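You operate a simulated robot arm through the tools that you are given. There is no shell and no other tool. Be economical: measure what you need, move in short steps, check, and stop when the job is done.

Carry out the task below with a simulated robot arm. There is one attempt and no reset: what you move stays moved.

## Task
Put things in order on the laundry counter top. At the end: the orange stick stands on top of the orange polishing pad; the white pad roll (marked "Pads") is in the blue wash bowl (tub); the teal lint roller stands where the white pad roll stood; the teal funnel stands where the teal lint roller stood; the yellow jar (marked "Balm") stands on top of the green bath soap; whatever was shut is shut again. Leave all else as you found it, and nothing knocked over.
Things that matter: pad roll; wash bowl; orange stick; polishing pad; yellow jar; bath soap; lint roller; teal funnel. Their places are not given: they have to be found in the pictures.

The check looks at the end state, three seconds after you hand in, the way a careful person would. Anything else that was tipped, shoved, dropped, spilled or broken makes it a failure.

## Robot
A 7-joint arm with a two-finger parallel gripper, fixed in place. Base frame: the origin is at the foot of the arm, x ahead of it, y to its left, z up; the work surface is at about z = 0.9. Units: m, rad, N and s.
With the tool pointing down near the work surface it reaches from about 0.3 to 0.68 m from the base axis. Its first joint turns from -1.152 to 1.152 rad. Payload 1.57 kg.
The TCP is the grasp point between the finger pads, 0.03 m short of the fingertips. In the tool frame z runs along the fingers and y along their closing line. The gripper opens to 0.11 m. The fingers are 0.024 m wide and 0.012 m thick; the gripper's body (0.048 by 0.112 m) begins 0.078 m behind the TCP.
Orientation is that of the tool frame in the base frame, as a unit quaternion [x, y, z, w]. With the fingers straight down and closing along the base's y, the tool's x points along the base's -x, its y along +y and its z along -z.

## Interface
- The arm moves only by the tool apply_moves. Its argument "targets" is a list of rows, each a list of 7 numbers: the shift along the tool's x, y, z in units of 400 mm (1.0 is 400 mm), then the turn, a rotation vector about the tool's x, y, z in units of 180 degrees (1.0 is 180 degrees), then the closure, from 0 (fully open) to 1 (shut). In form: [[dx, dy, dz, ax, ay, az, claw], ...]. A call has 1 to 10 rows; each row is the pose to reach, as a shift and turn from the pose commanded when the call began, along the tool's axes at that moment. A call with a number of a shift or a turn outside -1 to 1 is refused whole. Each row takes 0.2 s and may step no farther than 0.05 m and 0.15 rad from the row before; otherwise, or with a gripper value out of range, the whole call is refused. A pose out of reach is approached as far as the arm can. The call stops where the force on the tool passes 40 N (or 10 N more than at its start, if that is more) or the arm is blocked; 0.2 s more then pass. Each finger travels about 0.108 m/s and halts on what it meets, pressing with about 37 N; the grip force reading is that of the motor and also rises with nothing between the fingers. The clock runs only during rows and for 0.2 s after the last one: add rows that repeat a pose to give the fingers time. The reply holds the time, the measured pose of the TCP, the force on the tool along the base axes, the opening and the grip force, in the units named above and with some noise.
- Cameras (640 x 400 px; columns grow to the right, rows downward): "scene" is fixed at [0.1818, -0.4164, 1.3943]; the picture's right is [0.52, -0.86, 0.00], its down [-0.56, -0.34, -0.75] and it looks along [0.64, 0.39, -0.66] (base axes); focal length 225 px, centre (320, 200). "wrist" rides on the gripper at [-0.036, 0, -0.08] in the tool frame; the picture's right is [0.00, -1.00, 0.00], its down [0.97, 0.00, -0.24] and it looks along [0.24, 0.00, 0.97] (tool axes); focal length 218 px, centre (320, 200).
- get_image(camera): a new picture of that camera. The clock stands still meanwhile.
- point_at(camera, pixels): for up to 12 pixels [column, row] of the newest picture of that camera ("zoom" is the newest enlarged one), the place [x, y, z] in the base frame of the surface seen there, good to about 0.003 m. The clock stands still meanwhile.
- close_up(camera, box): a new picture of the part [left, top, right, bottom] of that camera's present view, enlarged. The clock stands still meanwhile.
- hand_in(): hands the job in; it is judged then, once.

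Go step by step. Measure first, check grasps and placings, and put right what went wrong. The budget is 80 turns and 38 pictures, counting those below and the enlarged ones. Unless the task says otherwise, let go and move clear before handing in, and close with one line.

The tools are called after "Request:" as name(argument=value, ...) on one line, values as JSON. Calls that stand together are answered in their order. apply_moves: Moves the arm, as the interface text tells. Its arguments: {"type":"object","properties":{"targets":{"type":"array","items":{"type":"array","items":{"type":"number"}}}},"required":["targets"]} The other tools are called the same way: get_image (camera) takes a picture; point_at (camera, pixels) gives the place of the surface under pixels of a picture; close_up (camera, box) takes an enlarged picture of a part of a camera's view; hand_in () hands the job in.

At the start:

```text
t: 0.0
tool_pos: [0.4609, -0.0228, 1.2331]
tool_rot: [0.0, 1.0, 0.0, 0.001]
ft_force: [-0.5, 0.8, -0.4]
grip_width: 0.1103
gripper_force: 0.0
```

scene: 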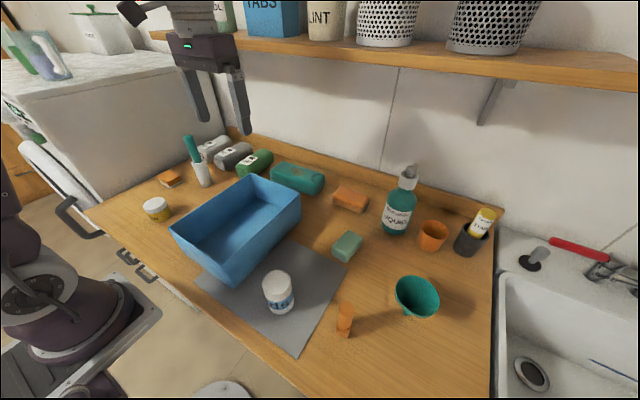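
wrist: 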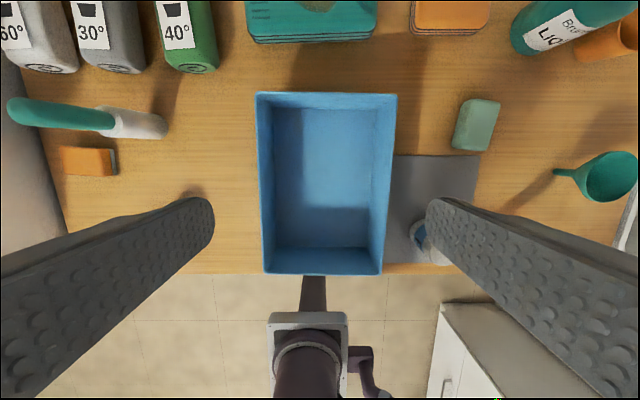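

The scene shows the bowl (235,225), pad roll (278,290), orange stick (345,320), funnel (417,297), lint roller (198,165), yellow jar (157,209), and green soap (347,246). There are several orange pads, so I'll enlarge the view before measuring.

Request:
close_up(camera="scene", box=[130, 120, 330, 245])

Request:
close_up(camera="scene", box=[250, 170, 510, 350])

Request:
point_at(camera="scene", pixels=[[278, 278], [278, 305], [345, 306], [345, 330], [347, 240], [168, 177], [350, 192], [157, 202], [190, 137], [203, 180], [417, 283], [408, 316]])

Request:
point_at(camera="wrist", pixels=[[256, 95], [397, 95], [263, 273], [382, 273], [330, 170], [65, 150], [112, 160], [475, 100], [458, 148], [615, 175], [135, 122], [555, 172]])

```text
3.20 times, centred on (230, 182) of scene
```

zoom: 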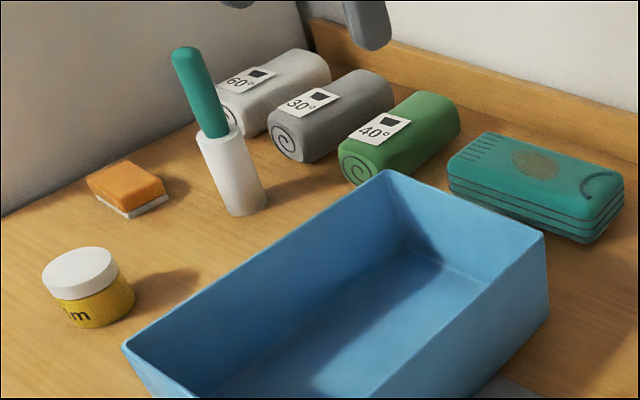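

```text
2.22 times, centred on (380, 260) of scene
```

zoom: 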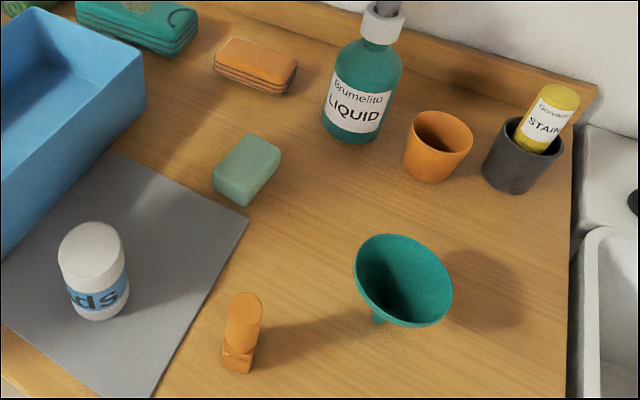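

```text
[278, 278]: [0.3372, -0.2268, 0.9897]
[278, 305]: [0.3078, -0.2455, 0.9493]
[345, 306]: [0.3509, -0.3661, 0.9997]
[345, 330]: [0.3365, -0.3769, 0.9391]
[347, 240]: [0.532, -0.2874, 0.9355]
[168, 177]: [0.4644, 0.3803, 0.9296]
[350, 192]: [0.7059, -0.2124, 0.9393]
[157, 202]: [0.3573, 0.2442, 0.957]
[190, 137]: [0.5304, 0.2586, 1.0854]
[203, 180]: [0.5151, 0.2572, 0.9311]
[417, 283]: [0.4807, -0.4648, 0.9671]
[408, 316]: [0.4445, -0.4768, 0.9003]
```

```text
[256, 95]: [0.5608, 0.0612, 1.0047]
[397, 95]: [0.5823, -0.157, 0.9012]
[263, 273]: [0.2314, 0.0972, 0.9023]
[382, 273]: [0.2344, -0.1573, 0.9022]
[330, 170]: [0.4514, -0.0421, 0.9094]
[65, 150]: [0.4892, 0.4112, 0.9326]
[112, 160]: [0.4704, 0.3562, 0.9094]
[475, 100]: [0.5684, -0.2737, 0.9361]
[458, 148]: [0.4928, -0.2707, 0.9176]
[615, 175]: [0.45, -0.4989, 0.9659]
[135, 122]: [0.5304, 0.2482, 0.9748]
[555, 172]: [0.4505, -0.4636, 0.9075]
```

The polishing pad is likely the small orange pad with a white base (168,178), which is in reach; the green soap is at (347,243). I'll move right at the same height to look down on that side.

Request:
apply_moves(targets=[[0.01, -0.11, 0, 0, 0, 0, 0], [0.02, -0.22, 0, 0, 0, 0, 0], [0.03, -0.33, 0, 0, 0, 0, 0], [0.05, -0.44, 0, 0, 0, 0, 0], [0.06, -0.55, 0, 0, 0, 0, 0], [0.08, -0.65, 0, 0, 0, 0, 0], [0.1, -0.74, 0, 0, 0, 0, 0]])

Request:
get_image(camera="wrist")

```text
t: 1.6
tool_pos: [0.4217, -0.3194, 1.2327]
tool_rot: [-0.001, 1.0, 0.0, -0.001]
ft_force: [0.3, -0.7, 1.2]
grip_width: 0.1101
gripper_force: 0.0
```

```text
33 pictures are left
```

wrist: 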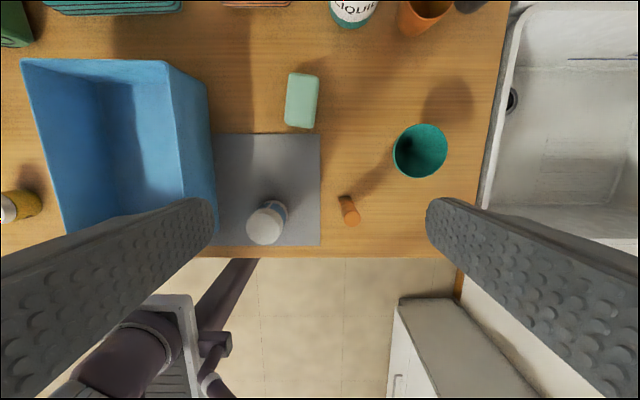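

The wrist view shows roll top (265,225), stick top (351,217), funnel (420,150), and soap (301,100). I'll measure their edges.

Request:
point_at(camera="wrist", pixels=[[248, 225], [265, 225], [281, 227], [265, 241], [344, 218], [351, 218], [359, 218], [346, 199], [352, 212], [351, 224], [284, 215], [290, 228]])

Request:
point_at(camera="wrist", pixels=[[394, 150], [447, 150], [420, 125], [420, 177], [400, 145], [291, 74], [317, 76], [286, 125], [312, 128], [302, 100], [213, 200], [166, 62]])

Request:
close_up(camera="wrist", box=[240, 110, 460, 250])

```text
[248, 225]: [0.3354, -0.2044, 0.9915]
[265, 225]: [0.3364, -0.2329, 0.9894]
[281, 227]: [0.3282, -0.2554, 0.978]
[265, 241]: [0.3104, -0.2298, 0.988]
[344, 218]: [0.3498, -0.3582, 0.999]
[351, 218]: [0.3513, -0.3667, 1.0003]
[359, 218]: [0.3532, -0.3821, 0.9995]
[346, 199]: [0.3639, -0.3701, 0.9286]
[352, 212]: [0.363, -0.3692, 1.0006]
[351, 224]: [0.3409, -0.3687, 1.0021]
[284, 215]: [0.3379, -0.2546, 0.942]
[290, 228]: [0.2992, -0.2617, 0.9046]
```

```text
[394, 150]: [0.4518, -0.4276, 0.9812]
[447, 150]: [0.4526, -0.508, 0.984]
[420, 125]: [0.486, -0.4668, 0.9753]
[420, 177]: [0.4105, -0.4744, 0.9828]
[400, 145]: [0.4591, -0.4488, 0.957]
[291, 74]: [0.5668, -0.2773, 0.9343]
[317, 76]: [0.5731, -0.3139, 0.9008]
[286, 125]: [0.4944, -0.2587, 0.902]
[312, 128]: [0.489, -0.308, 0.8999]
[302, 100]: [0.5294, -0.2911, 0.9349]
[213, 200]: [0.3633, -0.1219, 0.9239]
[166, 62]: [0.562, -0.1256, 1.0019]
```

```text
2.86 times, centred on (350, 180) of wrist
```

zoom: 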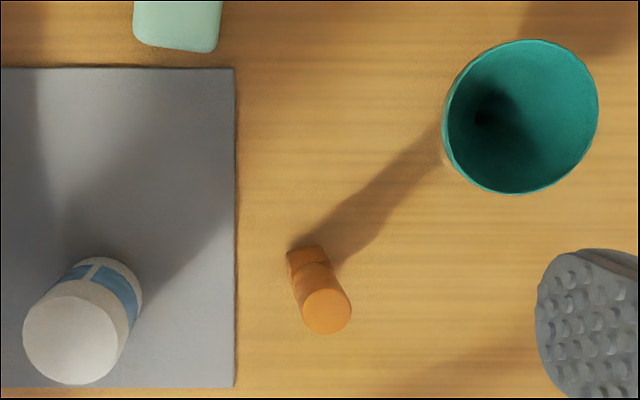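

The roll is at about (0.333,-0.230), 0.052 wide and 0.99 high; the bowl wall starts at y=-0.12. I'll go down over the roll and close.

Request:
apply_moves(targets=[[0.055, 0.056, 0.09, 0, 0, 0, 0], [0.11, 0.111, 0.18, 0, 0, 0, 0], [0.165, 0.167, 0.27, 0, 0, 0, 0], [0.22, 0.222, 0.35, 0, 0, 0, 0], [0.22, 0.222, 0.47, 0, 0, 0, 0], [0.22, 0.222, 0.585, 0, 0, 0, 0], [0.22, 0.222, 0.69, 0, 0, 0, 0], [0.22, 0.222, 0.69, 0, 0, 0, 1], [0.22, 0.222, 0.69, 0, 0, 0, 1], [0.22, 0.222, 0.69, 0, 0, 0, 1]])

```text
t: 3.8
tool_pos: [0.3334, -0.2314, 0.957]
tool_rot: [0.0, 1.0, 0.0, 0.0]
ft_force: [0.1, -0.6, -0.4]
grip_width: 0.0541
gripper_force: 37.4
```

The roll is held (opening 0.054). I'll lift it and carry it over the middle of the bowl.

Request:
apply_moves(targets=[[0, 0, -0.11, 0, 0, 0, 1], [0, 0, -0.22, 0, 0, 0, 1], [0, 0, -0.33, 0, 0, 0, 1], [0, 0, -0.44, 0, 0, 0, 1], [-0.048, 0.1, -0.44, 0, 0, 0, 1], [-0.096, 0.2, -0.44, 0, 0, 0, 1], [-0.144, 0.3, -0.44, 0, 0, 0, 1], [-0.192, 0.4, -0.44, 0, 0, 0, 1], [-0.2425, 0.4925, -0.44, 0, 0, 0, 1], [-0.2425, 0.4925, -0.44, 0, 0, 0, 1]])

Request:
get_image(camera="scene")

```text
t: 6.0
tool_pos: [0.4292, -0.0309, 1.1309]
tool_rot: [0.001, 1.0, 0.0, 0.0]
ft_force: [0.7, 0.1, -1.0]
grip_width: 0.0546
gripper_force: 36.9
```

```text
31 pictures are left
```

scene: 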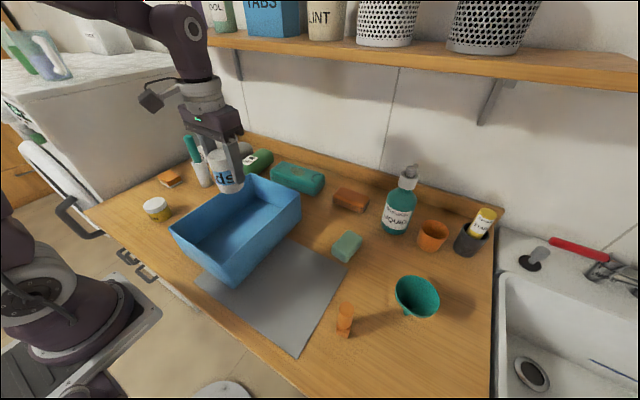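

The roll hangs upright above the bowl. I'll lower it to the floor and open only partly so the fingers stay off the bowl walls.

Request:
apply_moves(targets=[[0, 0, 0.11, 0, 0, 0, 1], [0, 0, 0.22, 0, 0, 0, 1], [0, 0, 0.33, 0, 0, 0, 1], [0, 0, 0.38, 0, 0, 0, 1], [0, 0, 0.405, 0, 0, 0, 1], [0, 0, 0.412, 0, 0, 0, 1]])

```text
t: 7.4
tool_pos: [0.4291, -0.0332, 0.969]
tool_rot: [0.0, 1.0, -0.001, 0.0]
ft_force: [0.0, -0.8, 0.6]
grip_width: 0.0541
gripper_force: 36.8
```

There is no contact yet, so I'll ease down a few more millimetres.

Request:
apply_moves(targets=[[0, 0, 0.005, 0, 0, 0, 1], [0, 0, 0.01, 0, 0, 0, 1], [0, 0, 0.015, 0, 0, 0, 1]])

```text
t: 8.2
tool_pos: [0.431, -0.0335, 0.9623]
tool_rot: [0.0, 1.0, 0.0, 0.0]
ft_force: [0.8, 0.1, -0.2]
grip_width: 0.0544
gripper_force: 36.7
```

Still no contact; I'll continue slowly.

Request:
apply_moves(targets=[[0, 0, 0.004, 0, 0, 0, 1], [0, 0, 0.008, 0, 0, 0, 1], [0, 0, 0.008, 0, 0, 0, 1]])

```text
t: 9.0
tool_pos: [0.4307, -0.0322, 0.9592]
tool_rot: [0.0, 1.0, 0.0, 0.002]
ft_force: [-1.3, 0.5, 24.1]
grip_width: 0.0542
gripper_force: 37.6
```

The upward force of 24 N shows contact. I'll release partly, then rise.

Request:
apply_moves(targets=[[0, 0, -0.004, 0, 0, 0, 1], [0, 0, -0.004, 0, 0, 0, 0.3], [0, 0, -0.004, 0, 0, 0, 0.3], [0, 0, -0.1, 0, 0, 0, 0.3], [0, 0, -0.2, 0, 0, 0, 0.3], [0, 0, -0.3, 0, 0, 0, 0.3], [0, 0, -0.42, 0, 0, 0, 0], [0, 0, -0.54, 0, 0, 0, 0], [0, 0, -0.65, 0, 0, 0, 0]])

```text
t: 11.0
tool_pos: [0.4301, -0.0342, 1.219]
tool_rot: [0.001, 1.0, 0.0, 0.0]
ft_force: [-0.8, 0.1, 0.1]
grip_width: 0.11
gripper_force: 0.0
```

Released. I'll move to the left side to look down on the lint roller, pad and jar.

Request:
apply_moves(targets=[[-0.01, 0.11, 0, 0, 0, 0, 0], [-0.02, 0.22, 0, 0, 0, 0, 0], [-0.03, 0.33, 0, 0, 0, 0, 0], [-0.04, 0.44, 0, 0, 0, 0, 0], [-0.05, 0.55, 0, 0, 0, 0, 0], [-0.06, 0.66, 0, 0, 0, 0, 0], [-0.075, 0.76, 0, 0, 0, 0, 0]])

Request:
get_image(camera="wrist")

Request:
close_up(camera="wrist", box=[220, 60, 440, 200])

```text
t: 12.6
tool_pos: [0.4571, 0.2712, 1.2181]
tool_rot: [0.0, 1.0, 0.0, 0.0]
ft_force: [0.3, 0.5, 0.2]
grip_width: 0.1103
gripper_force: 0.0
```

```text
30 pictures are left
```

wrist: 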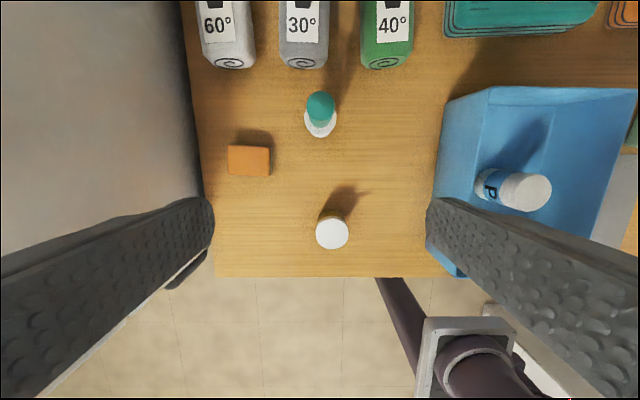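

```text
2.86 times, centred on (330, 130) of wrist
```

zoom: 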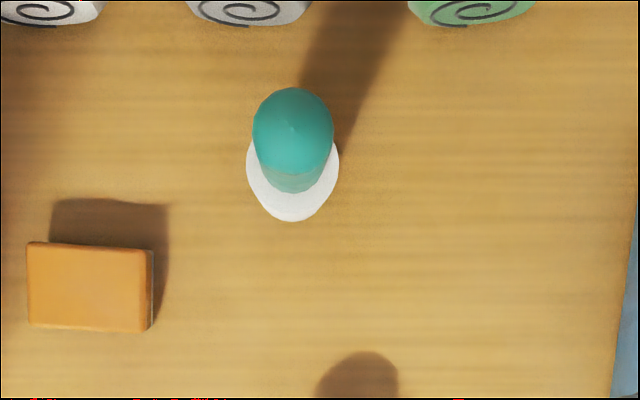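

The roll stands in the bowl at (515,188). The lint roller, pad and jar are all in clear view, so I'll measure them.

Request:
point_at(camera="zoom", pixels=[[292, 130], [270, 180], [250, 175], [336, 172], [292, 216], [292, 178], [32, 250], [145, 252], [34, 324], [143, 326], [90, 288], [165, 190]])

Request:
point_at(camera="wrist", pixels=[[332, 233], [318, 233], [346, 233], [332, 219], [332, 247], [228, 60], [303, 60], [384, 60], [195, 150]])

```text
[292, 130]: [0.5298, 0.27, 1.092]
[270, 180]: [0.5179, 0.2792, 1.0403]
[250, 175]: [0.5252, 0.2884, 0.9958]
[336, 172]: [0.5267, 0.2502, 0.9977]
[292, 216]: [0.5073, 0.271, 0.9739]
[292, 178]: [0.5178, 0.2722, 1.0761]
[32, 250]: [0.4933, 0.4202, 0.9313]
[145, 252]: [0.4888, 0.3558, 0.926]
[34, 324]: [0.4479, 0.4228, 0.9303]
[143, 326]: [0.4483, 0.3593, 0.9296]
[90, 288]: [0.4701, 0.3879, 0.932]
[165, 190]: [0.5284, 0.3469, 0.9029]
```

```text
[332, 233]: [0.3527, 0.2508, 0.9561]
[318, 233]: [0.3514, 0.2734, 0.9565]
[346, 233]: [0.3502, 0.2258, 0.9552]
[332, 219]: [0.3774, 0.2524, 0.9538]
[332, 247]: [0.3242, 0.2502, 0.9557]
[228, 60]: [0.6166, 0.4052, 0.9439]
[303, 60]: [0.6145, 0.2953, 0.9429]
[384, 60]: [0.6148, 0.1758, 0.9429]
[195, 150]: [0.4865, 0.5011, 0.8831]
```

The lint roller is centred at (0.528,0.269) with its top at 1.092 and the handle above 1.0. I'll grip the handle at z=1.04 so the gripper's body clears its top.

Request:
apply_moves(targets=[[-0.09, -0.003, 0, 0, 0, 0, 0], [-0.1725, -0.005, 0, 0, 0, 0, 0], [-0.1725, -0.005, 0.11, 0, 0, 0, 0], [-0.1725, -0.005, 0.22, 0, 0, 0, 0], [-0.1725, -0.005, 0.33, 0, 0, 0, 0], [-0.1725, -0.005, 0.448, 0, 0, 0, 0], [-0.1725, -0.005, 0.448, 0, 0, 0, 1], [-0.1725, -0.005, 0.448, 0, 0, 0, 1], [-0.1725, -0.005, 0.448, 0, 0, 0, 1]])

```text
t: 14.6
tool_pos: [0.5288, 0.2699, 1.0415]
tool_rot: [0.0, 1.0, 0.0, 0.0]
ft_force: [-0.2, -0.4, 0.3]
grip_width: 0.0269
gripper_force: 37.2
out of reach, approached as far as the arm can: row 2
```

The handle is held (opening 0.027). I'll lift it and carry it toward the freed place on the grey mat.

Request:
apply_moves(targets=[[0, 0, -0.11, 0, 0, 0, 1], [0, 0, -0.22, 0, 0, 0, 1], [0, 0, -0.34, 0, 0, 0, 1], [0.045, -0.1, -0.34, 0, 0, 0, 1], [0.09, -0.2, -0.34, 0, 0, 0, 1], [0.135, -0.3, -0.34, 0, 0, 0, 1], [0.18, -0.4, -0.34, 0, 0, 0, 1], [0.225, -0.5, -0.34, 0, 0, 0, 1], [0.27, -0.6, -0.34, 0, 0, 0, 1], [0.315, -0.7, -0.34, 0, 0, 0, 1]])

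Request:
apply_moves(targets=[[0.03, -0.09, 0, 0, 0, 0, 1], [0.06, -0.18, 0, 0, 0, 0, 1], [0.09, -0.27, 0, 0, 0, 0, 1], [0.12, -0.36, 0, 0, 0, 0, 1], [0.15, -0.45, 0, 0, 0, 0, 1], [0.172, -0.546, 0, 0, 0, 0, 1], [0.172, -0.546, 0, 0, 0, 0, 1]])

Request:
get_image(camera="scene")

```text
t: 16.8
tool_pos: [0.4023, -0.0126, 1.1781]
tool_rot: [0.0, 1.0, 0.0, 0.0]
ft_force: [0.5, -0.1, -2.5]
grip_width: 0.0267
gripper_force: 37.1
```

```text
t: 18.4
tool_pos: [0.3343, -0.2295, 1.1768]
tool_rot: [0.0, 1.0, 0.0, 0.0]
ft_force: [0.4, 0.3, 0.2]
grip_width: 0.0267
gripper_force: 36.8
```

```text
28 pictures are left
```

scene: 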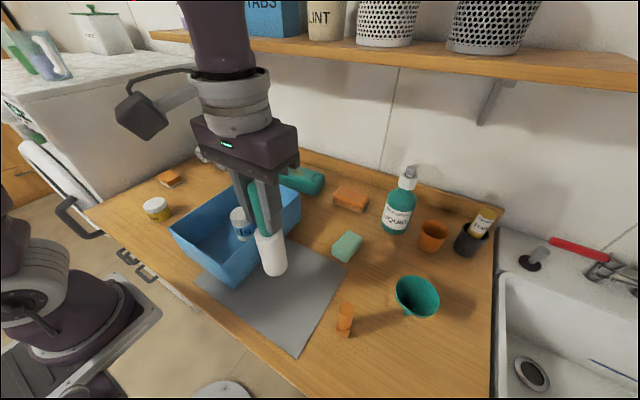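

The roller is upright over the spot. I'll lower it to just above the mat, then ease to contact.

Request:
apply_moves(targets=[[0, 0, 0.11, 0, 0, 0, 1], [0, 0, 0.22, 0, 0, 0, 1], [0, 0, 0.3, 0, 0, 0, 1], [0, 0, 0.33, 0, 0, 0, 1], [0, 0, 0.335, 0, 0, 0, 1], [0, 0, 0.34, 0, 0, 0, 1], [0, 0, 0.34, 0, 0, 0, 1]])

```text
t: 20.0
tool_pos: [0.3319, -0.2282, 1.0408]
tool_rot: [0.001, 1.0, 0.0, 0.002]
ft_force: [-0.4, 6.7, 33.4]
grip_width: 0.0271
gripper_force: 37.0
```

It touches the mat (33 N). I'll back off slightly, open, and rise.

Request:
apply_moves(targets=[[0, 0, -0.004, 0, 0, 0, 1], [0, 0, -0.004, 0, 0, 0, 0], [0, 0, -0.004, 0, 0, 0, 0], [0, 0, -0.004, 0, 0, 0, 0], [0, 0, -0.1, 0, 0, 0, 0], [0, 0, -0.2, 0, 0, 0, 0], [0, 0, -0.3, 0, 0, 0, 0], [0, 0, -0.4, 0, 0, 0, 0]])

Request:
close_up(camera="scene", box=[220, 180, 460, 350])

```text
t: 21.8
tool_pos: [0.3348, -0.2289, 1.2033]
tool_rot: [0.0, 1.0, 0.0, 0.0]
ft_force: [1.0, 0.9, -0.1]
grip_width: 0.1102
gripper_force: 0.1
```

```text
2.35 times, centred on (340, 265) of scene
```

zoom: 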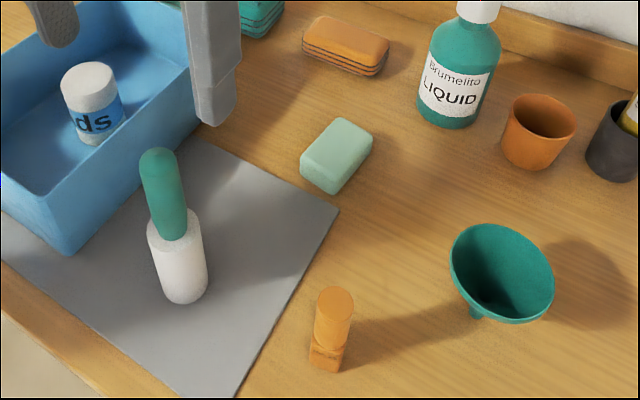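

The roller stands where the roll was. Next is the funnel at (0.450,-0.468): I'll go above it first.

Request:
apply_moves(targets=[[-0.049, -0.1, 0, 0, 0, 0, 0], [-0.0975, -0.2, 0, 0, 0, 0, 0], [-0.146, -0.3, 0.05, 0, 0, 0, 0], [-0.195, -0.4, 0.1, 0, 0, 0, 0], [-0.244, -0.5, 0.15, 0, 0, 0, 0], [-0.2925, -0.5975, 0.2, 0, 0, 0, 0], [-0.2925, -0.5975, 0.28, 0, 0, 0, 0]])

Request:
get_image(camera="wrist")

Request:
close_up(camera="scene", box=[350, 240, 480, 340])

```text
t: 23.4
tool_pos: [0.423, -0.4357, 1.1023]
tool_rot: [0.0, 1.0, 0.0, 0.0]
ft_force: [-0.3, -0.1, -0.3]
grip_width: 0.11
gripper_force: 0.1
out of reach, approached as far as the arm can: row 5, 6, 7
```

```text
26 pictures are left
```

wrist: 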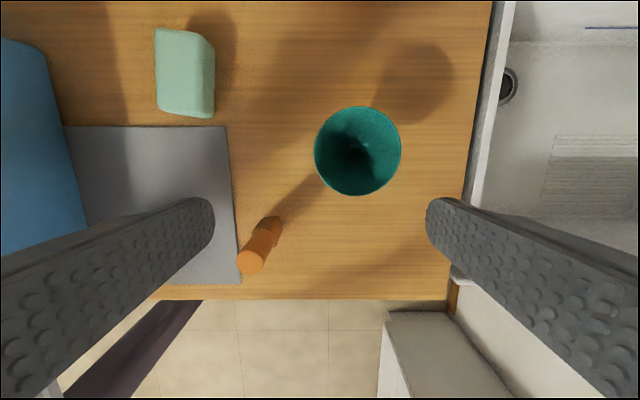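

```text
4.00 times, centred on (415, 290) of scene
```

zoom: 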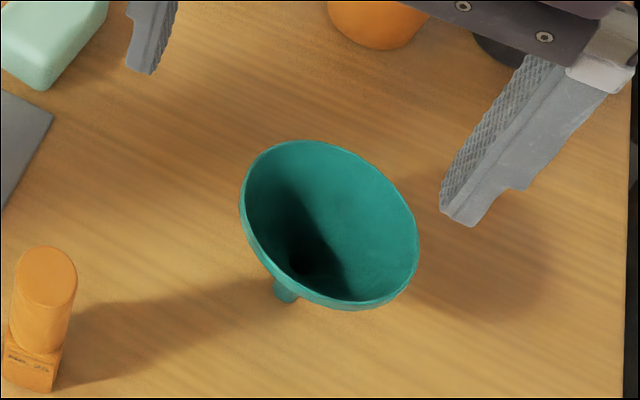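

The arm could not reach all the way at z=1.1, and the funnel is still clear of the fingers. I'll descend a little to see where the commanded pose is.

Request:
apply_moves(targets=[[0, 0, 0.07, 0, 0, 0, 0], [0, 0, 0.14, 0, 0, 0, 0], [0, 0, 0.14, 0, 0, 0, 0]])

Request:
point_at(camera="wrist", pixels=[[316, 151], [400, 151], [358, 108], [358, 194]])

```text
t: 24.2
tool_pos: [0.421, -0.4358, 1.047]
tool_rot: [0.0, 1.0, -0.001, 0.0]
ft_force: [0.7, -0.2, 0.1]
grip_width: 0.11
gripper_force: 0.1
```

```text
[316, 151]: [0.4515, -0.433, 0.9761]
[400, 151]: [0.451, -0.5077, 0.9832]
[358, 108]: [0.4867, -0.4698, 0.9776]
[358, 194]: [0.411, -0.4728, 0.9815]
```

The commanded pose was clipped to the reached one, and the funnel centre is (0.449,-0.470). I'll shift over it at z≈1.02, just above the rim.

Request:
apply_moves(targets=[[0, 0, 0.055, 0, 0, 0, 0], [-0.035, -0.0425, 0.06, 0, 0, 0, 0], [-0.07, -0.085, 0.06, 0, 0, 0, 0], [-0.07, -0.085, 0.06, 0, 0, 0, 0]])

```text
t: 25.2
tool_pos: [0.4414, -0.4607, 1.0205]
tool_rot: [0.0, 1.0, 0.0, -0.001]
ft_force: [0.2, -0.3, -1.1]
grip_width: 0.1097
gripper_force: 0.1
out of reach, approached as far as the arm can: row 3, 4
```

Still about 1 cm short. I'll go lower and finish the shift.

Request:
apply_moves(targets=[[0, 0, 0.06, 0, 0, 0, 0], [-0.01, -0.012, 0.085, 0, 0, 0, 0], [-0.019, -0.0235, 0.11, 0, 0, 0, 0], [-0.019, -0.0235, 0.13, 0, 0, 0, 0], [-0.019, -0.0235, 0.13, 0, 0, 0, 0]])

```text
t: 26.4
tool_pos: [0.449, -0.4691, 0.9701]
tool_rot: [0.0, 1.0, 0.0, 0.0]
ft_force: [-0.5, 1.1, 0.7]
grip_width: 0.1098
gripper_force: 0.0
out of reach, approached as far as the arm can: row 3
```

I'm centred on the funnel with the rim within the pads. I'll close and look.

Request:
apply_moves(targets=[[0, 0, 0, 0, 0, 0, 1], [0, 0, 0, 0, 0, 0, 1], [0, 0, 0, 0, 0, 0, 1]])

Request:
close_up(camera="scene", box=[350, 240, 480, 340])

```text
t: 27.2
tool_pos: [0.4483, -0.4706, 0.9716]
tool_rot: [0.0, 1.0, 0.001, 0.001]
ft_force: [1.5, -0.9, -0.2]
grip_width: 0.0829
gripper_force: 36.8
```

```text
4.00 times, centred on (415, 290) of scene
```

zoom: 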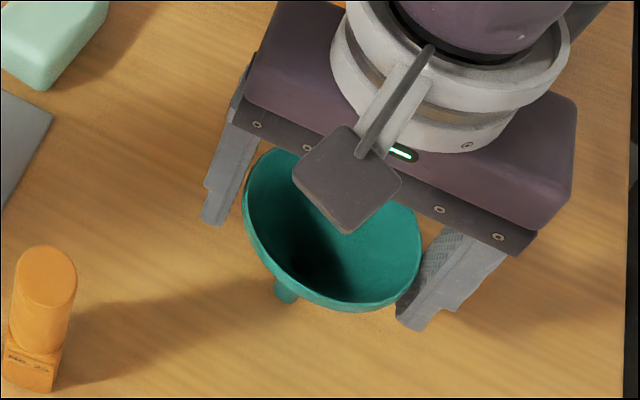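

The funnel is gripped at 0.083. I'll lift it while moving inward, staying clear of the stick and soap.

Request:
apply_moves(targets=[[0, 0, -0.05, 0, 0, 0, 1], [0, 0.02, -0.1, 0, 0, 0, 1], [0, 0.1, -0.14, 0, 0, 0, 1], [0, 0.2, -0.16, 0, 0, 0, 1], [0, 0.22, -0.26, 0, 0, 0, 1], [0, 0.24, -0.36, 0, 0, 0, 1], [0, 0.26, -0.4, 0, 0, 0, 1]])

Request:
get_image(camera="scene")

```text
t: 28.8
tool_pos: [0.4484, -0.365, 1.1322]
tool_rot: [0.0, 1.0, 0.0, 0.001]
ft_force: [-0.7, -0.4, 0.6]
grip_width: 0.0827
gripper_force: 37.2
```

```text
23 pictures are left
```

scene: 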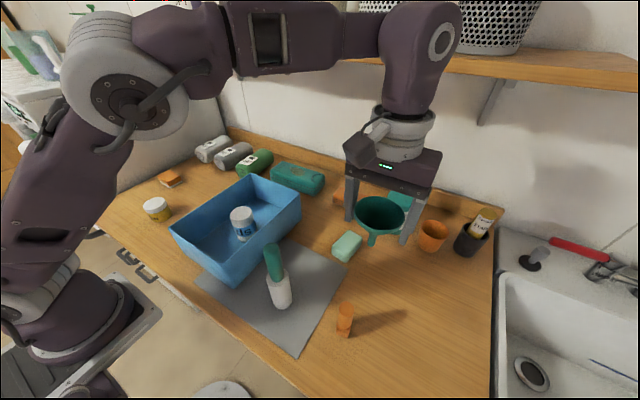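

The funnel hangs upright. I'll carry it left over the bowl to the lint roller's old place.

Request:
apply_moves(targets=[[0, 0.1, 0, 0, 0, 0, 1], [0, 0.21, 0, 0, 0, 0, 1], [0, 0.32, 0, 0, 0, 0, 1], [0, 0.43, 0, 0, 0, 0, 1], [0, 0.54, 0, 0, 0, 0, 1], [0, 0.65, 0, 0, 0, 0, 1], [0, 0.76, 0, 0, 0, 0, 1], [0, 0.86, 0, 0, 0, 0, 1], [0, 0.95, 0, 0, 0, 0, 1]])

Request:
apply_moves(targets=[[-0.033, 0.106, 0, 0, 0, 0, 1], [-0.066, 0.212, 0, 0, 0, 0, 1], [-0.1, 0.318, 0, 0, 0, 0, 1], [-0.133, 0.424, 0, 0, 0, 0, 1], [-0.166, 0.53, 0, 0, 0, 0, 1], [-0.197, 0.6375, 0.05, 0, 0, 0, 1], [-0.197, 0.6375, 0.12, 0, 0, 0, 1], [-0.197, 0.6375, 0.24, 0, 0, 0, 1], [-0.197, 0.6375, 0.34, 0, 0, 0, 1], [-0.197, 0.6375, 0.38, 0, 0, 0, 1]])

Request:
close_up(camera="scene", box=[130, 110, 310, 225])

```text
t: 30.8
tool_pos: [0.45, 0.012, 1.1306]
tool_rot: [0.001, 1.0, 0.0, 0.0]
ft_force: [0.3, 0.0, -0.9]
grip_width: 0.0828
gripper_force: 36.8
```

```text
t: 33.0
tool_pos: [0.529, 0.2692, 0.9767]
tool_rot: [0.001, 1.0, 0.001, -0.001]
ft_force: [-0.9, 0.4, -0.6]
grip_width: 0.0831
gripper_force: 36.6
```

```text
3.48 times, centred on (220, 168) of scene
```

zoom: 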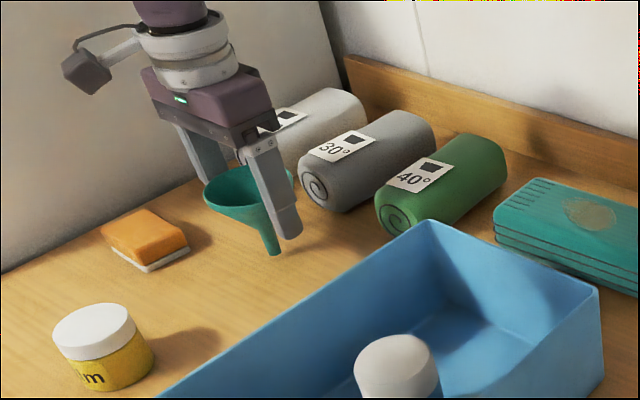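

The funnel hangs upright with its spout about 7 mm above the counter. I'll ease down to light contact.

Request:
apply_moves(targets=[[0, 0, 0.008, 0, 0, 0, 1], [0, 0, 0.013, 0, 0, 0, 1], [0, 0, 0.016, 0, 0, 0, 1], [0, 0, 0.016, 0, 0, 0, 1]])

```text
t: 34.0
tool_pos: [0.5292, 0.2694, 0.9703]
tool_rot: [0.0, 1.0, 0.0, 0.001]
ft_force: [1.1, 0.2, -1.1]
grip_width: 0.0828
gripper_force: 37.2
```

Request:
apply_moves(targets=[[0, 0, 0.002, 0, 0, 0, 1], [0, 0, 0.004, 0, 0, 0, 1], [0, 0, 0.004, 0, 0, 0, 1]])

```text
t: 34.8
tool_pos: [0.5287, 0.2684, 0.9705]
tool_rot: [0.0, 1.0, 0.0, 0.0]
ft_force: [-0.9, 0.3, 0.2]
grip_width: 0.0825
gripper_force: 37.2
```

The last two readings show no contact yet at z≈0.970. I'll continue in 0.8 mm steps.

Request:
apply_moves(targets=[[0, 0, 0.002, 0, 0, 0, 1], [0, 0, 0.004, 0, 0, 0, 1], [0, 0, 0.004, 0, 0, 0, 1]])

Request:
close_up(camera="scene", box=[160, 120, 260, 200])

```text
t: 35.6
tool_pos: [0.5295, 0.2692, 0.969]
tool_rot: [0.0, 1.0, 0.0, 0.0]
ft_force: [-3.9, -3.9, 16.9]
grip_width: 0.0826
gripper_force: 37.5
```

```text
5.00 times, centred on (210, 160) of scene
```

zoom: 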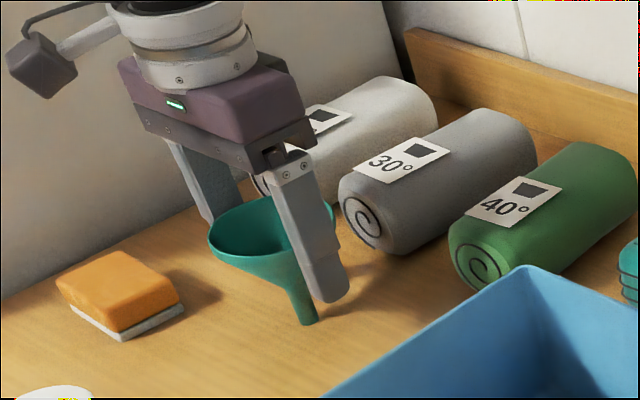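

Contact at 17 N. I'll back off to a light touch, then open gently in stages without moving.

Request:
apply_moves(targets=[[0, 0, -0.002, 0, 0, 0, 1], [0, 0, -0.002, 0, 0, 0, 1], [0, 0, -0.002, 0, 0, 0, 0.24], [0, 0, -0.002, 0, 0, 0, 0.22], [0, 0, -0.002, 0, 0, 0, 0.18], [0, 0, -0.002, 0, 0, 0, 0.1], [0, 0, -0.002, 0, 0, 0, 0], [0, 0, -0.002, 0, 0, 0, 0]])

Request:
close_up(camera="scene", box=[160, 120, 260, 200])

```text
t: 37.4
tool_pos: [0.5286, 0.2692, 0.9699]
tool_rot: [0.0, 1.0, 0.0, 0.0]
ft_force: [0.3, -0.1, 0.1]
grip_width: 0.1099
gripper_force: 0.1
```

```text
5.00 times, centred on (210, 160) of scene
```

zoom: 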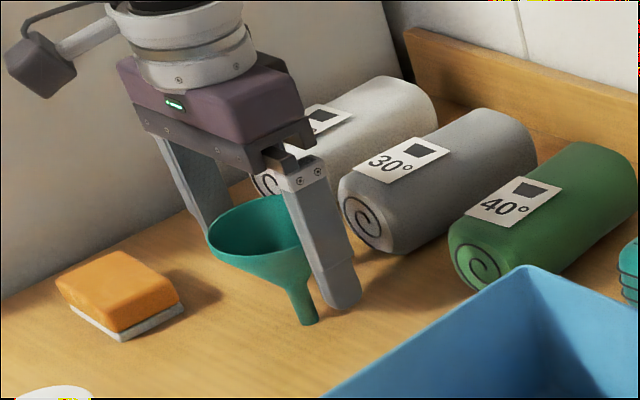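

The funnel stands freely. I'll rise straight up and move over the jar at (0.351,0.250).

Request:
apply_moves(targets=[[0, 0, -0.1, 0, 0, 0, 0], [0, 0, -0.22, 0, 0, 0, 0], [0, 0, -0.34, 0, 0, 0, 0], [0, 0, -0.45, 0, 0, 0, 0], [0.11, -0.01, -0.45, 0, 0, 0, 0], [0.22, -0.02, -0.45, 0, 0, 0, 0], [0.33, -0.035, -0.42, 0, 0, 0, 0], [0.4435, -0.047, -0.39, 0, 0, 0, 0], [0.4435, -0.047, -0.3, 0, 0, 0, 0]])

Request:
get_image(camera="wrist")

```text
t: 39.4
tool_pos: [0.3524, 0.2507, 1.0909]
tool_rot: [0.0, 1.0, 0.0, 0.0]
ft_force: [0.6, -0.2, 0.2]
grip_width: 0.1101
gripper_force: 0.0
```

```text
19 pictures are left
```

wrist: 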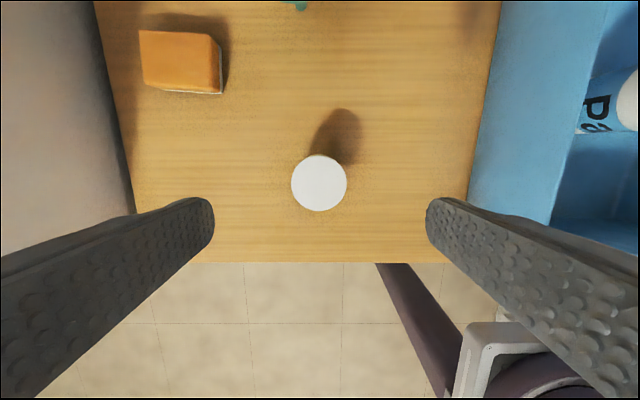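

The jar lid (319,183) is centred between the fingers. I'll go down to z=0.94 and close.

Request:
apply_moves(targets=[[0, 0, 0.12, 0, 0, 0, 0], [0, 0, 0.24, 0, 0, 0, 0], [0, 0, 0.34, 0, 0, 0, 0], [0, 0, 0.376, 0, 0, 0, 0], [0, 0, 0.376, 0, 0, 0, 1], [0, 0, 0.376, 0, 0, 0, 1], [0, 0, 0.376, 0, 0, 0, 1]])

```text
t: 41.0
tool_pos: [0.3511, 0.2503, 0.939]
tool_rot: [0.0, 1.0, 0.0, 0.0]
ft_force: [-0.6, -0.1, -0.9]
grip_width: 0.0564
gripper_force: 37.2
```

The jar is held (0.056). I'll lift and start the carry over the bowl, and enlarge the soap for measuring.

Request:
apply_moves(targets=[[0, 0, -0.12, 0, 0, 0, 1], [0, 0, -0.24, 0, 0, 0, 1], [0, 0, -0.36, 0, 0, 0, 1], [0, 0, -0.46, 0, 0, 0, 1], [-0.05, -0.1, -0.46, 0, 0, 0, 1], [-0.1, -0.2, -0.46, 0, 0, 0, 1], [-0.15, -0.3, -0.46, 0, 0, 0, 1], [-0.2, -0.4, -0.46, 0, 0, 0, 1], [-0.25, -0.5, -0.46, 0, 0, 0, 1], [-0.25, -0.6, -0.46, 0, 0, 0, 1]])

Request:
close_up(camera="scene", box=[315, 215, 379, 275])

```text
t: 43.2
tool_pos: [0.4509, 0.0082, 1.1248]
tool_rot: [0.0, 1.0, 0.0, 0.0]
ft_force: [1.0, -0.2, -0.3]
grip_width: 0.0559
gripper_force: 37.1
```

```text
6.67 times, centred on (347, 245) of scene
```

zoom: 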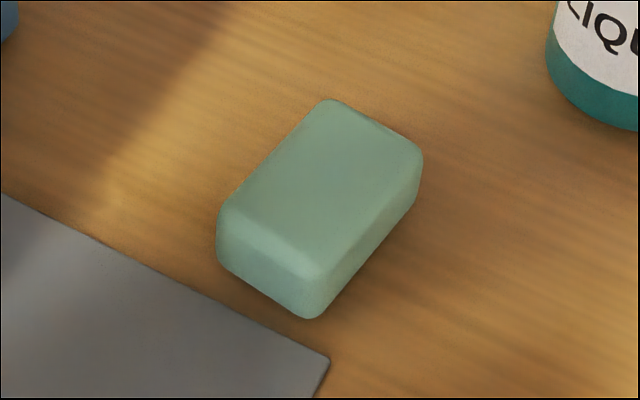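

Request:
point_at(camera="zoom", pixels=[[332, 104], [412, 152], [236, 208], [318, 268], [325, 185], [280, 155], [365, 210], [375, 130], [275, 240]])

```text
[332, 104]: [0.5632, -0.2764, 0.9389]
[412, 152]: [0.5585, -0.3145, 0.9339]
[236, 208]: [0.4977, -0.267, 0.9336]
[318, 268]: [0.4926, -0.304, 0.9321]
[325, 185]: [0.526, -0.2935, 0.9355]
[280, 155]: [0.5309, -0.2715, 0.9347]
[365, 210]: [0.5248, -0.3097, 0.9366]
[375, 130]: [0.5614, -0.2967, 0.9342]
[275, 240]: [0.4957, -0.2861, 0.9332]
```

The soap's top centre is (0.528,-0.2905) at z≈0.935. I'll carry the jar there and stop about 1 cm above it.

Request:
apply_moves(targets=[[-0.02, -0.11, 0, 0, 0, 0, 1], [-0.05, -0.22, 0, 0, 0, 0, 1], [-0.08, -0.33, 0, 0, 0, 0, 1], [-0.11, -0.44, 0, 0, 0, 0, 1], [-0.14, -0.55, 0, 0, 0, 0, 1], [-0.17, -0.66, 0.03, 0, 0, 0, 1], [-0.1925, -0.752, 0.08, 0, 0, 0, 1], [-0.1925, -0.752, 0.19, 0, 0, 0, 1], [-0.1925, -0.752, 0.29, 0, 0, 0, 1], [-0.1925, -0.752, 0.345, 0, 0, 0, 1]])

Request:
close_up(camera="scene", box=[305, 190, 401, 270])

```text
t: 45.4
tool_pos: [0.5295, -0.2912, 0.9826]
tool_rot: [0.0, 1.0, 0.0, 0.001]
ft_force: [0.4, 0.3, -1.4]
grip_width: 0.0564
gripper_force: 36.7
```

```text
5.00 times, centred on (353, 230) of scene
```

zoom: 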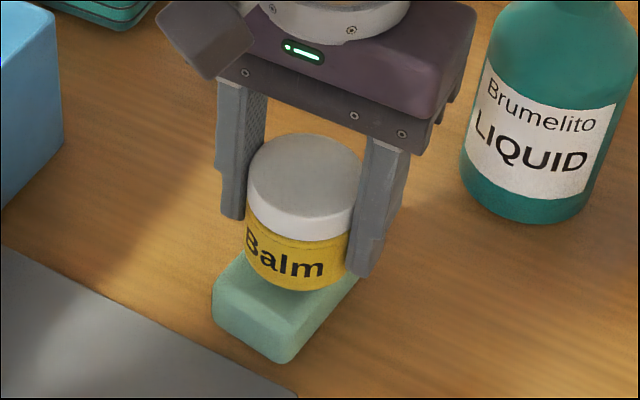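

The jar is well placed above the soap. I'll ease down.

Request:
apply_moves(targets=[[0, 0, 0.01, 0, 0, 0, 1], [0, 0, 0.016, 0, 0, 0, 1], [0, 0, 0.02, 0, 0, 0, 1], [0, 0, 0.02, 0, 0, 0, 1]])

```text
t: 46.4
tool_pos: [0.5283, -0.2904, 0.9763]
tool_rot: [0.0, 1.0, 0.0, 0.0]
ft_force: [0.0, -0.5, -0.5]
grip_width: 0.0559
gripper_force: 36.5
```

Request:
apply_moves(targets=[[0, 0, 0.003, 0, 0, 0, 1], [0, 0, 0.006, 0, 0, 0, 1], [0, 0, 0.006, 0, 0, 0, 1]])

```text
t: 47.2
tool_pos: [0.5283, -0.2904, 0.975]
tool_rot: [0.0, 1.0, 0.0, 0.0]
ft_force: [-0.2, 0.3, 3.1]
grip_width: 0.056
gripper_force: 37.0
```

Light contact (3 N). I'll release and rise.

Request:
apply_moves(targets=[[0, 0, 0.001, 0, 0, 0, 1], [0, 0, 0.001, 0, 0, 0, 0.4], [0, 0, 0.001, 0, 0, 0, 0], [0, 0, 0.001, 0, 0, 0, 0], [0, 0, -0.08, 0, 0, 0, 0], [0, 0, -0.18, 0, 0, 0, 0], [0, 0, -0.28, 0, 0, 0, 0], [0, 0, -0.38, 0, 0, 0, 0]])

Request:
get_image(camera="scene")

```text
t: 49.0
tool_pos: [0.5266, -0.2886, 1.1284]
tool_rot: [0.0, 1.0, 0.0, 0.001]
ft_force: [-0.3, -0.1, -0.2]
grip_width: 0.1098
gripper_force: 0.0
```

```text
16 pictures are left
```

scene: 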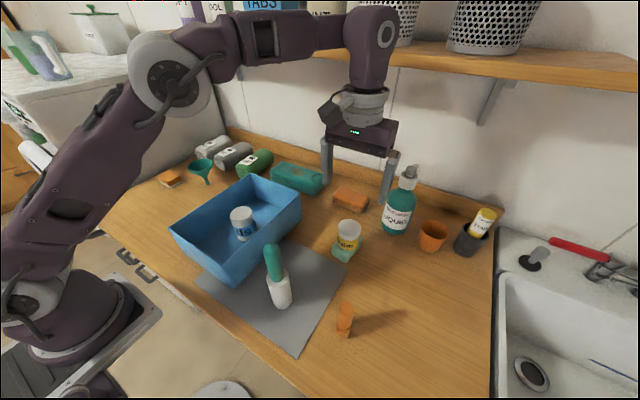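

The jar stands on the soap and everything else is upright. I'll move over the stick at (0.351,-0.368).

Request:
apply_moves(targets=[[0.02, -0.1, 0, 0, 0, 0, 0], [0.08, -0.196, 0, 0, 0, 0, 0], [0.19, -0.196, 0, 0, 0, 0, 0], [0.3, -0.196, 0, 0, 0, 0, 0], [0.38, -0.196, 0, 0, 0, 0, 0], [0.4425, -0.196, 0, 0, 0, 0, 0], [0.4425, -0.196, 0, 0, 0, 0, 0]])

Request:
get_image(camera="wrist")

```text
t: 50.6
tool_pos: [0.3512, -0.3697, 1.1262]
tool_rot: [0.001, 1.0, -0.001, 0.0]
ft_force: [0.5, -0.5, -0.1]
grip_width: 0.1099
gripper_force: 0.1
```

```text
15 pictures are left
```

wrist: 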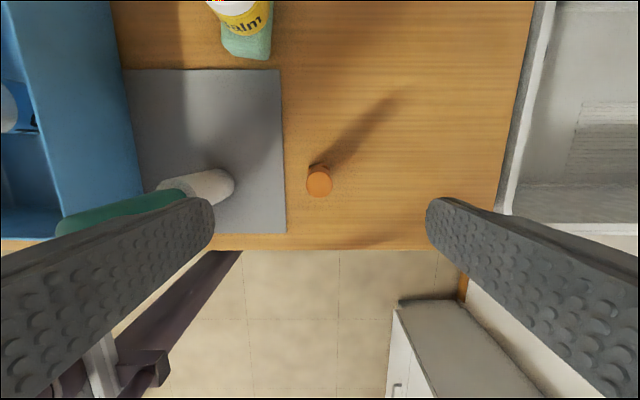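

The stick top (319,181) is centred. I'll descend to z≈0.972 and close on its round upper part.

Request:
apply_moves(targets=[[-0.005, 0, 0.12, 0, 0, 0, 0], [-0.005, 0, 0.24, 0, 0, 0, 0], [-0.005, 0, 0.34, 0, 0, 0, 0], [-0.005, 0, 0.39, 0, 0, 0, 0], [-0.005, 0, 0.39, 0, 0, 0, 1], [-0.005, 0, 0.39, 0, 0, 0, 1], [-0.005, 0, 0.39, 0, 0, 0, 1], [-0.005, 0, 0.39, 0, 0, 0, 1]])

```text
t: 52.4
tool_pos: [0.3524, -0.369, 0.9711]
tool_rot: [0.0, 1.0, 0.0, 0.0]
ft_force: [0.0, 0.0, -0.7]
grip_width: 0.0263
gripper_force: 36.6
```

The stick is held (0.026). I'll lift, go forward past the lint roller, then left.

Request:
apply_moves(targets=[[0, 0, -0.11, 0, 0, 0, 1], [0, 0, -0.22, 0, 0, 0, 1], [0, 0, -0.33, 0, 0, 0, 1], [0, 0, -0.42, 0, 0, 0, 1], [-0.11, 0, -0.42, 0, 0, 0, 1], [-0.21, 0.04, -0.42, 0, 0, 0, 1], [-0.244, 0.14, -0.42, 0, 0, 0, 1], [-0.244, 0.26, -0.42, 0, 0, 0, 1], [-0.244, 0.38, -0.42, 0, 0, 0, 1], [-0.244, 0.5, -0.42, 0, 0, 0, 1]])

Request:
apply_moves(targets=[[0, 0.11, 0, 0, 0, 0, 1], [0, 0.22, 0, 0, 0, 0, 1], [0, 0.33, 0, 0, 0, 0, 1], [0, 0.44, 0, 0, 0, 0, 1], [0, 0.55, 0, 0, 0, 0, 1], [0, 0.66, 0, 0, 0, 0, 1], [0, 0.77, 0, 0, 0, 0, 1], [0, 0.87, 0, 0, 0, 0, 1], [0, 0.97, 0, 0, 0, 0, 1]])

Request:
get_image(camera="scene")

```text
t: 54.6
tool_pos: [0.4499, -0.1716, 1.1393]
tool_rot: [0.0, 1.0, 0.0, 0.0]
ft_force: [0.3, 0.3, -2.4]
grip_width: 0.0258
gripper_force: 37.3
```

```text
t: 56.6
tool_pos: [0.448, 0.2191, 1.1393]
tool_rot: [0.0, 1.0, -0.001, 0.0]
ft_force: [-0.2, -0.2, -0.9]
grip_width: 0.026
gripper_force: 36.3
```

```text
14 pictures are left
```

scene: 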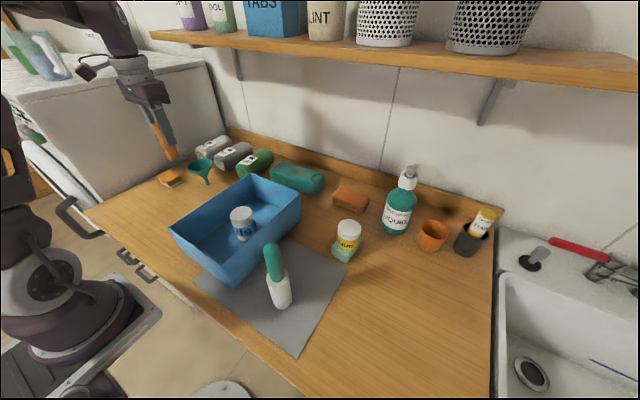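

The stick hangs upright. I'll move over the pad centre (0.4705,0.390), descending to about 1.5 cm above it.

Request:
apply_moves(targets=[[-0.012, 0.1, 0.04, 0, 0, 0, 1], [-0.025, 0.2, 0.08, 0, 0, 0, 1], [-0.038, 0.3, 0.12, 0, 0, 0, 1], [-0.05, 0.39, 0.16, 0, 0, 0, 1], [-0.053, 0.4275, 0.22, 0, 0, 0, 1], [-0.053, 0.4275, 0.3, 0, 0, 0, 1], [-0.053, 0.4275, 0.3, 0, 0, 0, 1]])

Request:
close_up(camera="scene", box=[130, 120, 226, 200])

Request:
get_image(camera="wrist")

```text
t: 58.2
tool_pos: [0.4727, 0.3897, 1.0171]
tool_rot: [0.0, 1.0, 0.001, 0.0]
ft_force: [0.2, 0.5, -0.9]
grip_width: 0.0259
gripper_force: 37.4
```

```text
5.00 times, centred on (178, 160) of scene
```

zoom: 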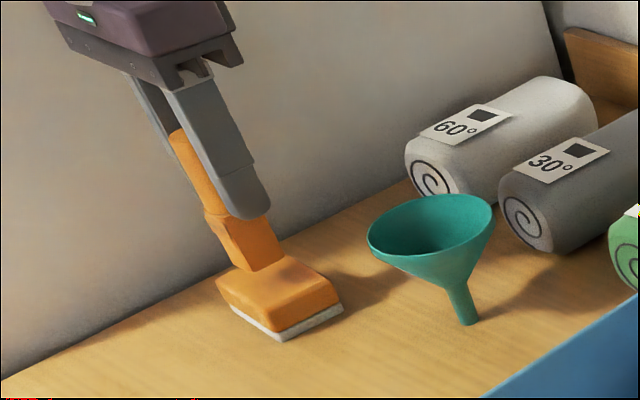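

```text
12 pictures are left
```

wrist: 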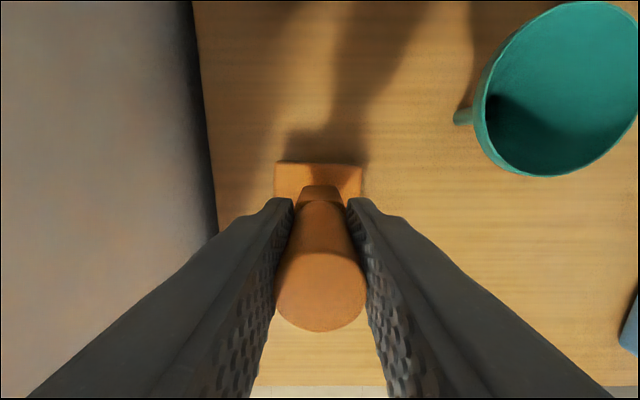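

The stick is centred over the pad (wrist columns 275–362). I'll ease down.

Request:
apply_moves(targets=[[0, 0, 0.015, 0, 0, 0, 1], [0, 0, 0.027, 0, 0, 0, 1], [0, 0, 0.032, 0, 0, 0, 1], [0, 0, 0.035, 0, 0, 0, 1], [0, 0, 0.035, 0, 0, 0, 1]])

```text
t: 59.4
tool_pos: [0.4706, 0.3899, 1.0048]
tool_rot: [0.0, 1.0, 0.0, -0.001]
ft_force: [-0.7, 0.0, -0.5]
grip_width: 0.0262
gripper_force: 37.1
```

Request:
apply_moves(targets=[[0, 0, 0.003, 0, 0, 0, 1], [0, 0, 0.006, 0, 0, 0, 1], [0, 0, 0.006, 0, 0, 0, 1]])

```text
t: 60.2
tool_pos: [0.472, 0.3913, 1.0029]
tool_rot: [0.0, 1.0, 0.0, 0.0]
ft_force: [0.4, -0.3, -0.9]
grip_width: 0.026
gripper_force: 37.6
```

No contact yet at z≈1.003; I'll take another small step.

Request:
apply_moves(targets=[[0, 0, 0.0025, 0, 0, 0, 1], [0, 0, 0.005, 0, 0, 0, 1], [0, 0, 0.005, 0, 0, 0, 1]])

```text
t: 61.0
tool_pos: [0.4733, 0.3904, 0.9994]
tool_rot: [-0.001, 1.0, 0.0, 0.001]
ft_force: [0.0, -0.1, 0.3]
grip_width: 0.0261
gripper_force: 37.1
```

Request:
apply_moves(targets=[[0, 0, 0.002, 0, 0, 0, 1], [0, 0, 0.004, 0, 0, 0, 1], [0, 0, 0.004, 0, 0, 0, 1]])

Request:
close_up(camera="scene", box=[150, 145, 200, 195])

```text
t: 61.8
tool_pos: [0.4712, 0.3915, 1.001]
tool_rot: [0.0, 1.0, 0.0, 0.0]
ft_force: [-1.8, 0.7, 15.3]
grip_width: 0.0259
gripper_force: 37.2
```

```text
8.00 times, centred on (175, 170) of scene
```

zoom: 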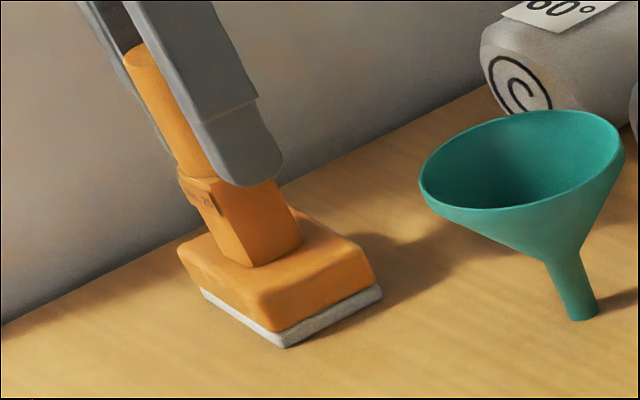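

Contact (15 N), with the stick seated on the pad. I'll back off slightly, open partway, and rise.

Request:
apply_moves(targets=[[0, 0, -0.002, 0, 0, 0, 1], [0, 0, -0.002, 0, 0, 0, 0.7], [0, 0, -0.002, 0, 0, 0, 0.45], [0, 0, -0.002, 0, 0, 0, 0.45], [0, 0, -0.08, 0, 0, 0, 0.45], [0.02, 0, -0.18, 0, 0, 0, 0.45], [0.06, 0, -0.28, 0, 0, 0, 0.45], [0.1, 0, -0.36, 0, 0, 0, 0.45]])

Request:
get_image(camera="scene")

Request:
close_up(camera="scene", box=[140, 130, 300, 240])

```text
t: 63.6
tool_pos: [0.4311, 0.3876, 1.1434]
tool_rot: [0.0, 1.0, 0.0, 0.0]
ft_force: [0.7, -0.4, -1.1]
grip_width: 0.0605
gripper_force: 0.0
```

```text
10 pictures are left
```

scene: 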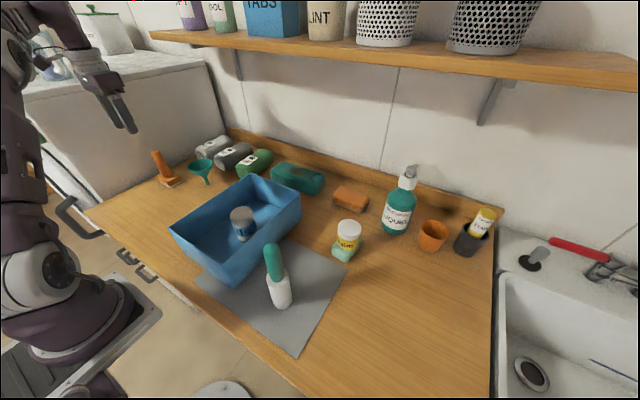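

```text
3.64 times, centred on (220, 185) of scene
```

zoom: 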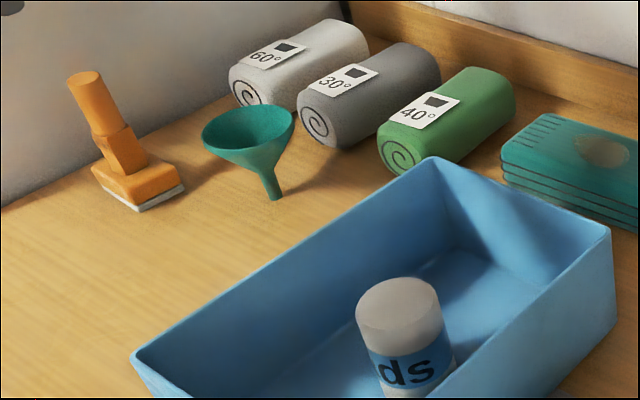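

Stick, funnel, roll, roller and jar are all upright in their places, nothing else has moved, and the gripper is clear. I'm handing in.

Request:
hand_in()

```text
The job is handed in.
```

I made all five placements and handed the job in. In the last pictures every item stood upright, nothing else had moved, and I had opened nothing that needed shutting.
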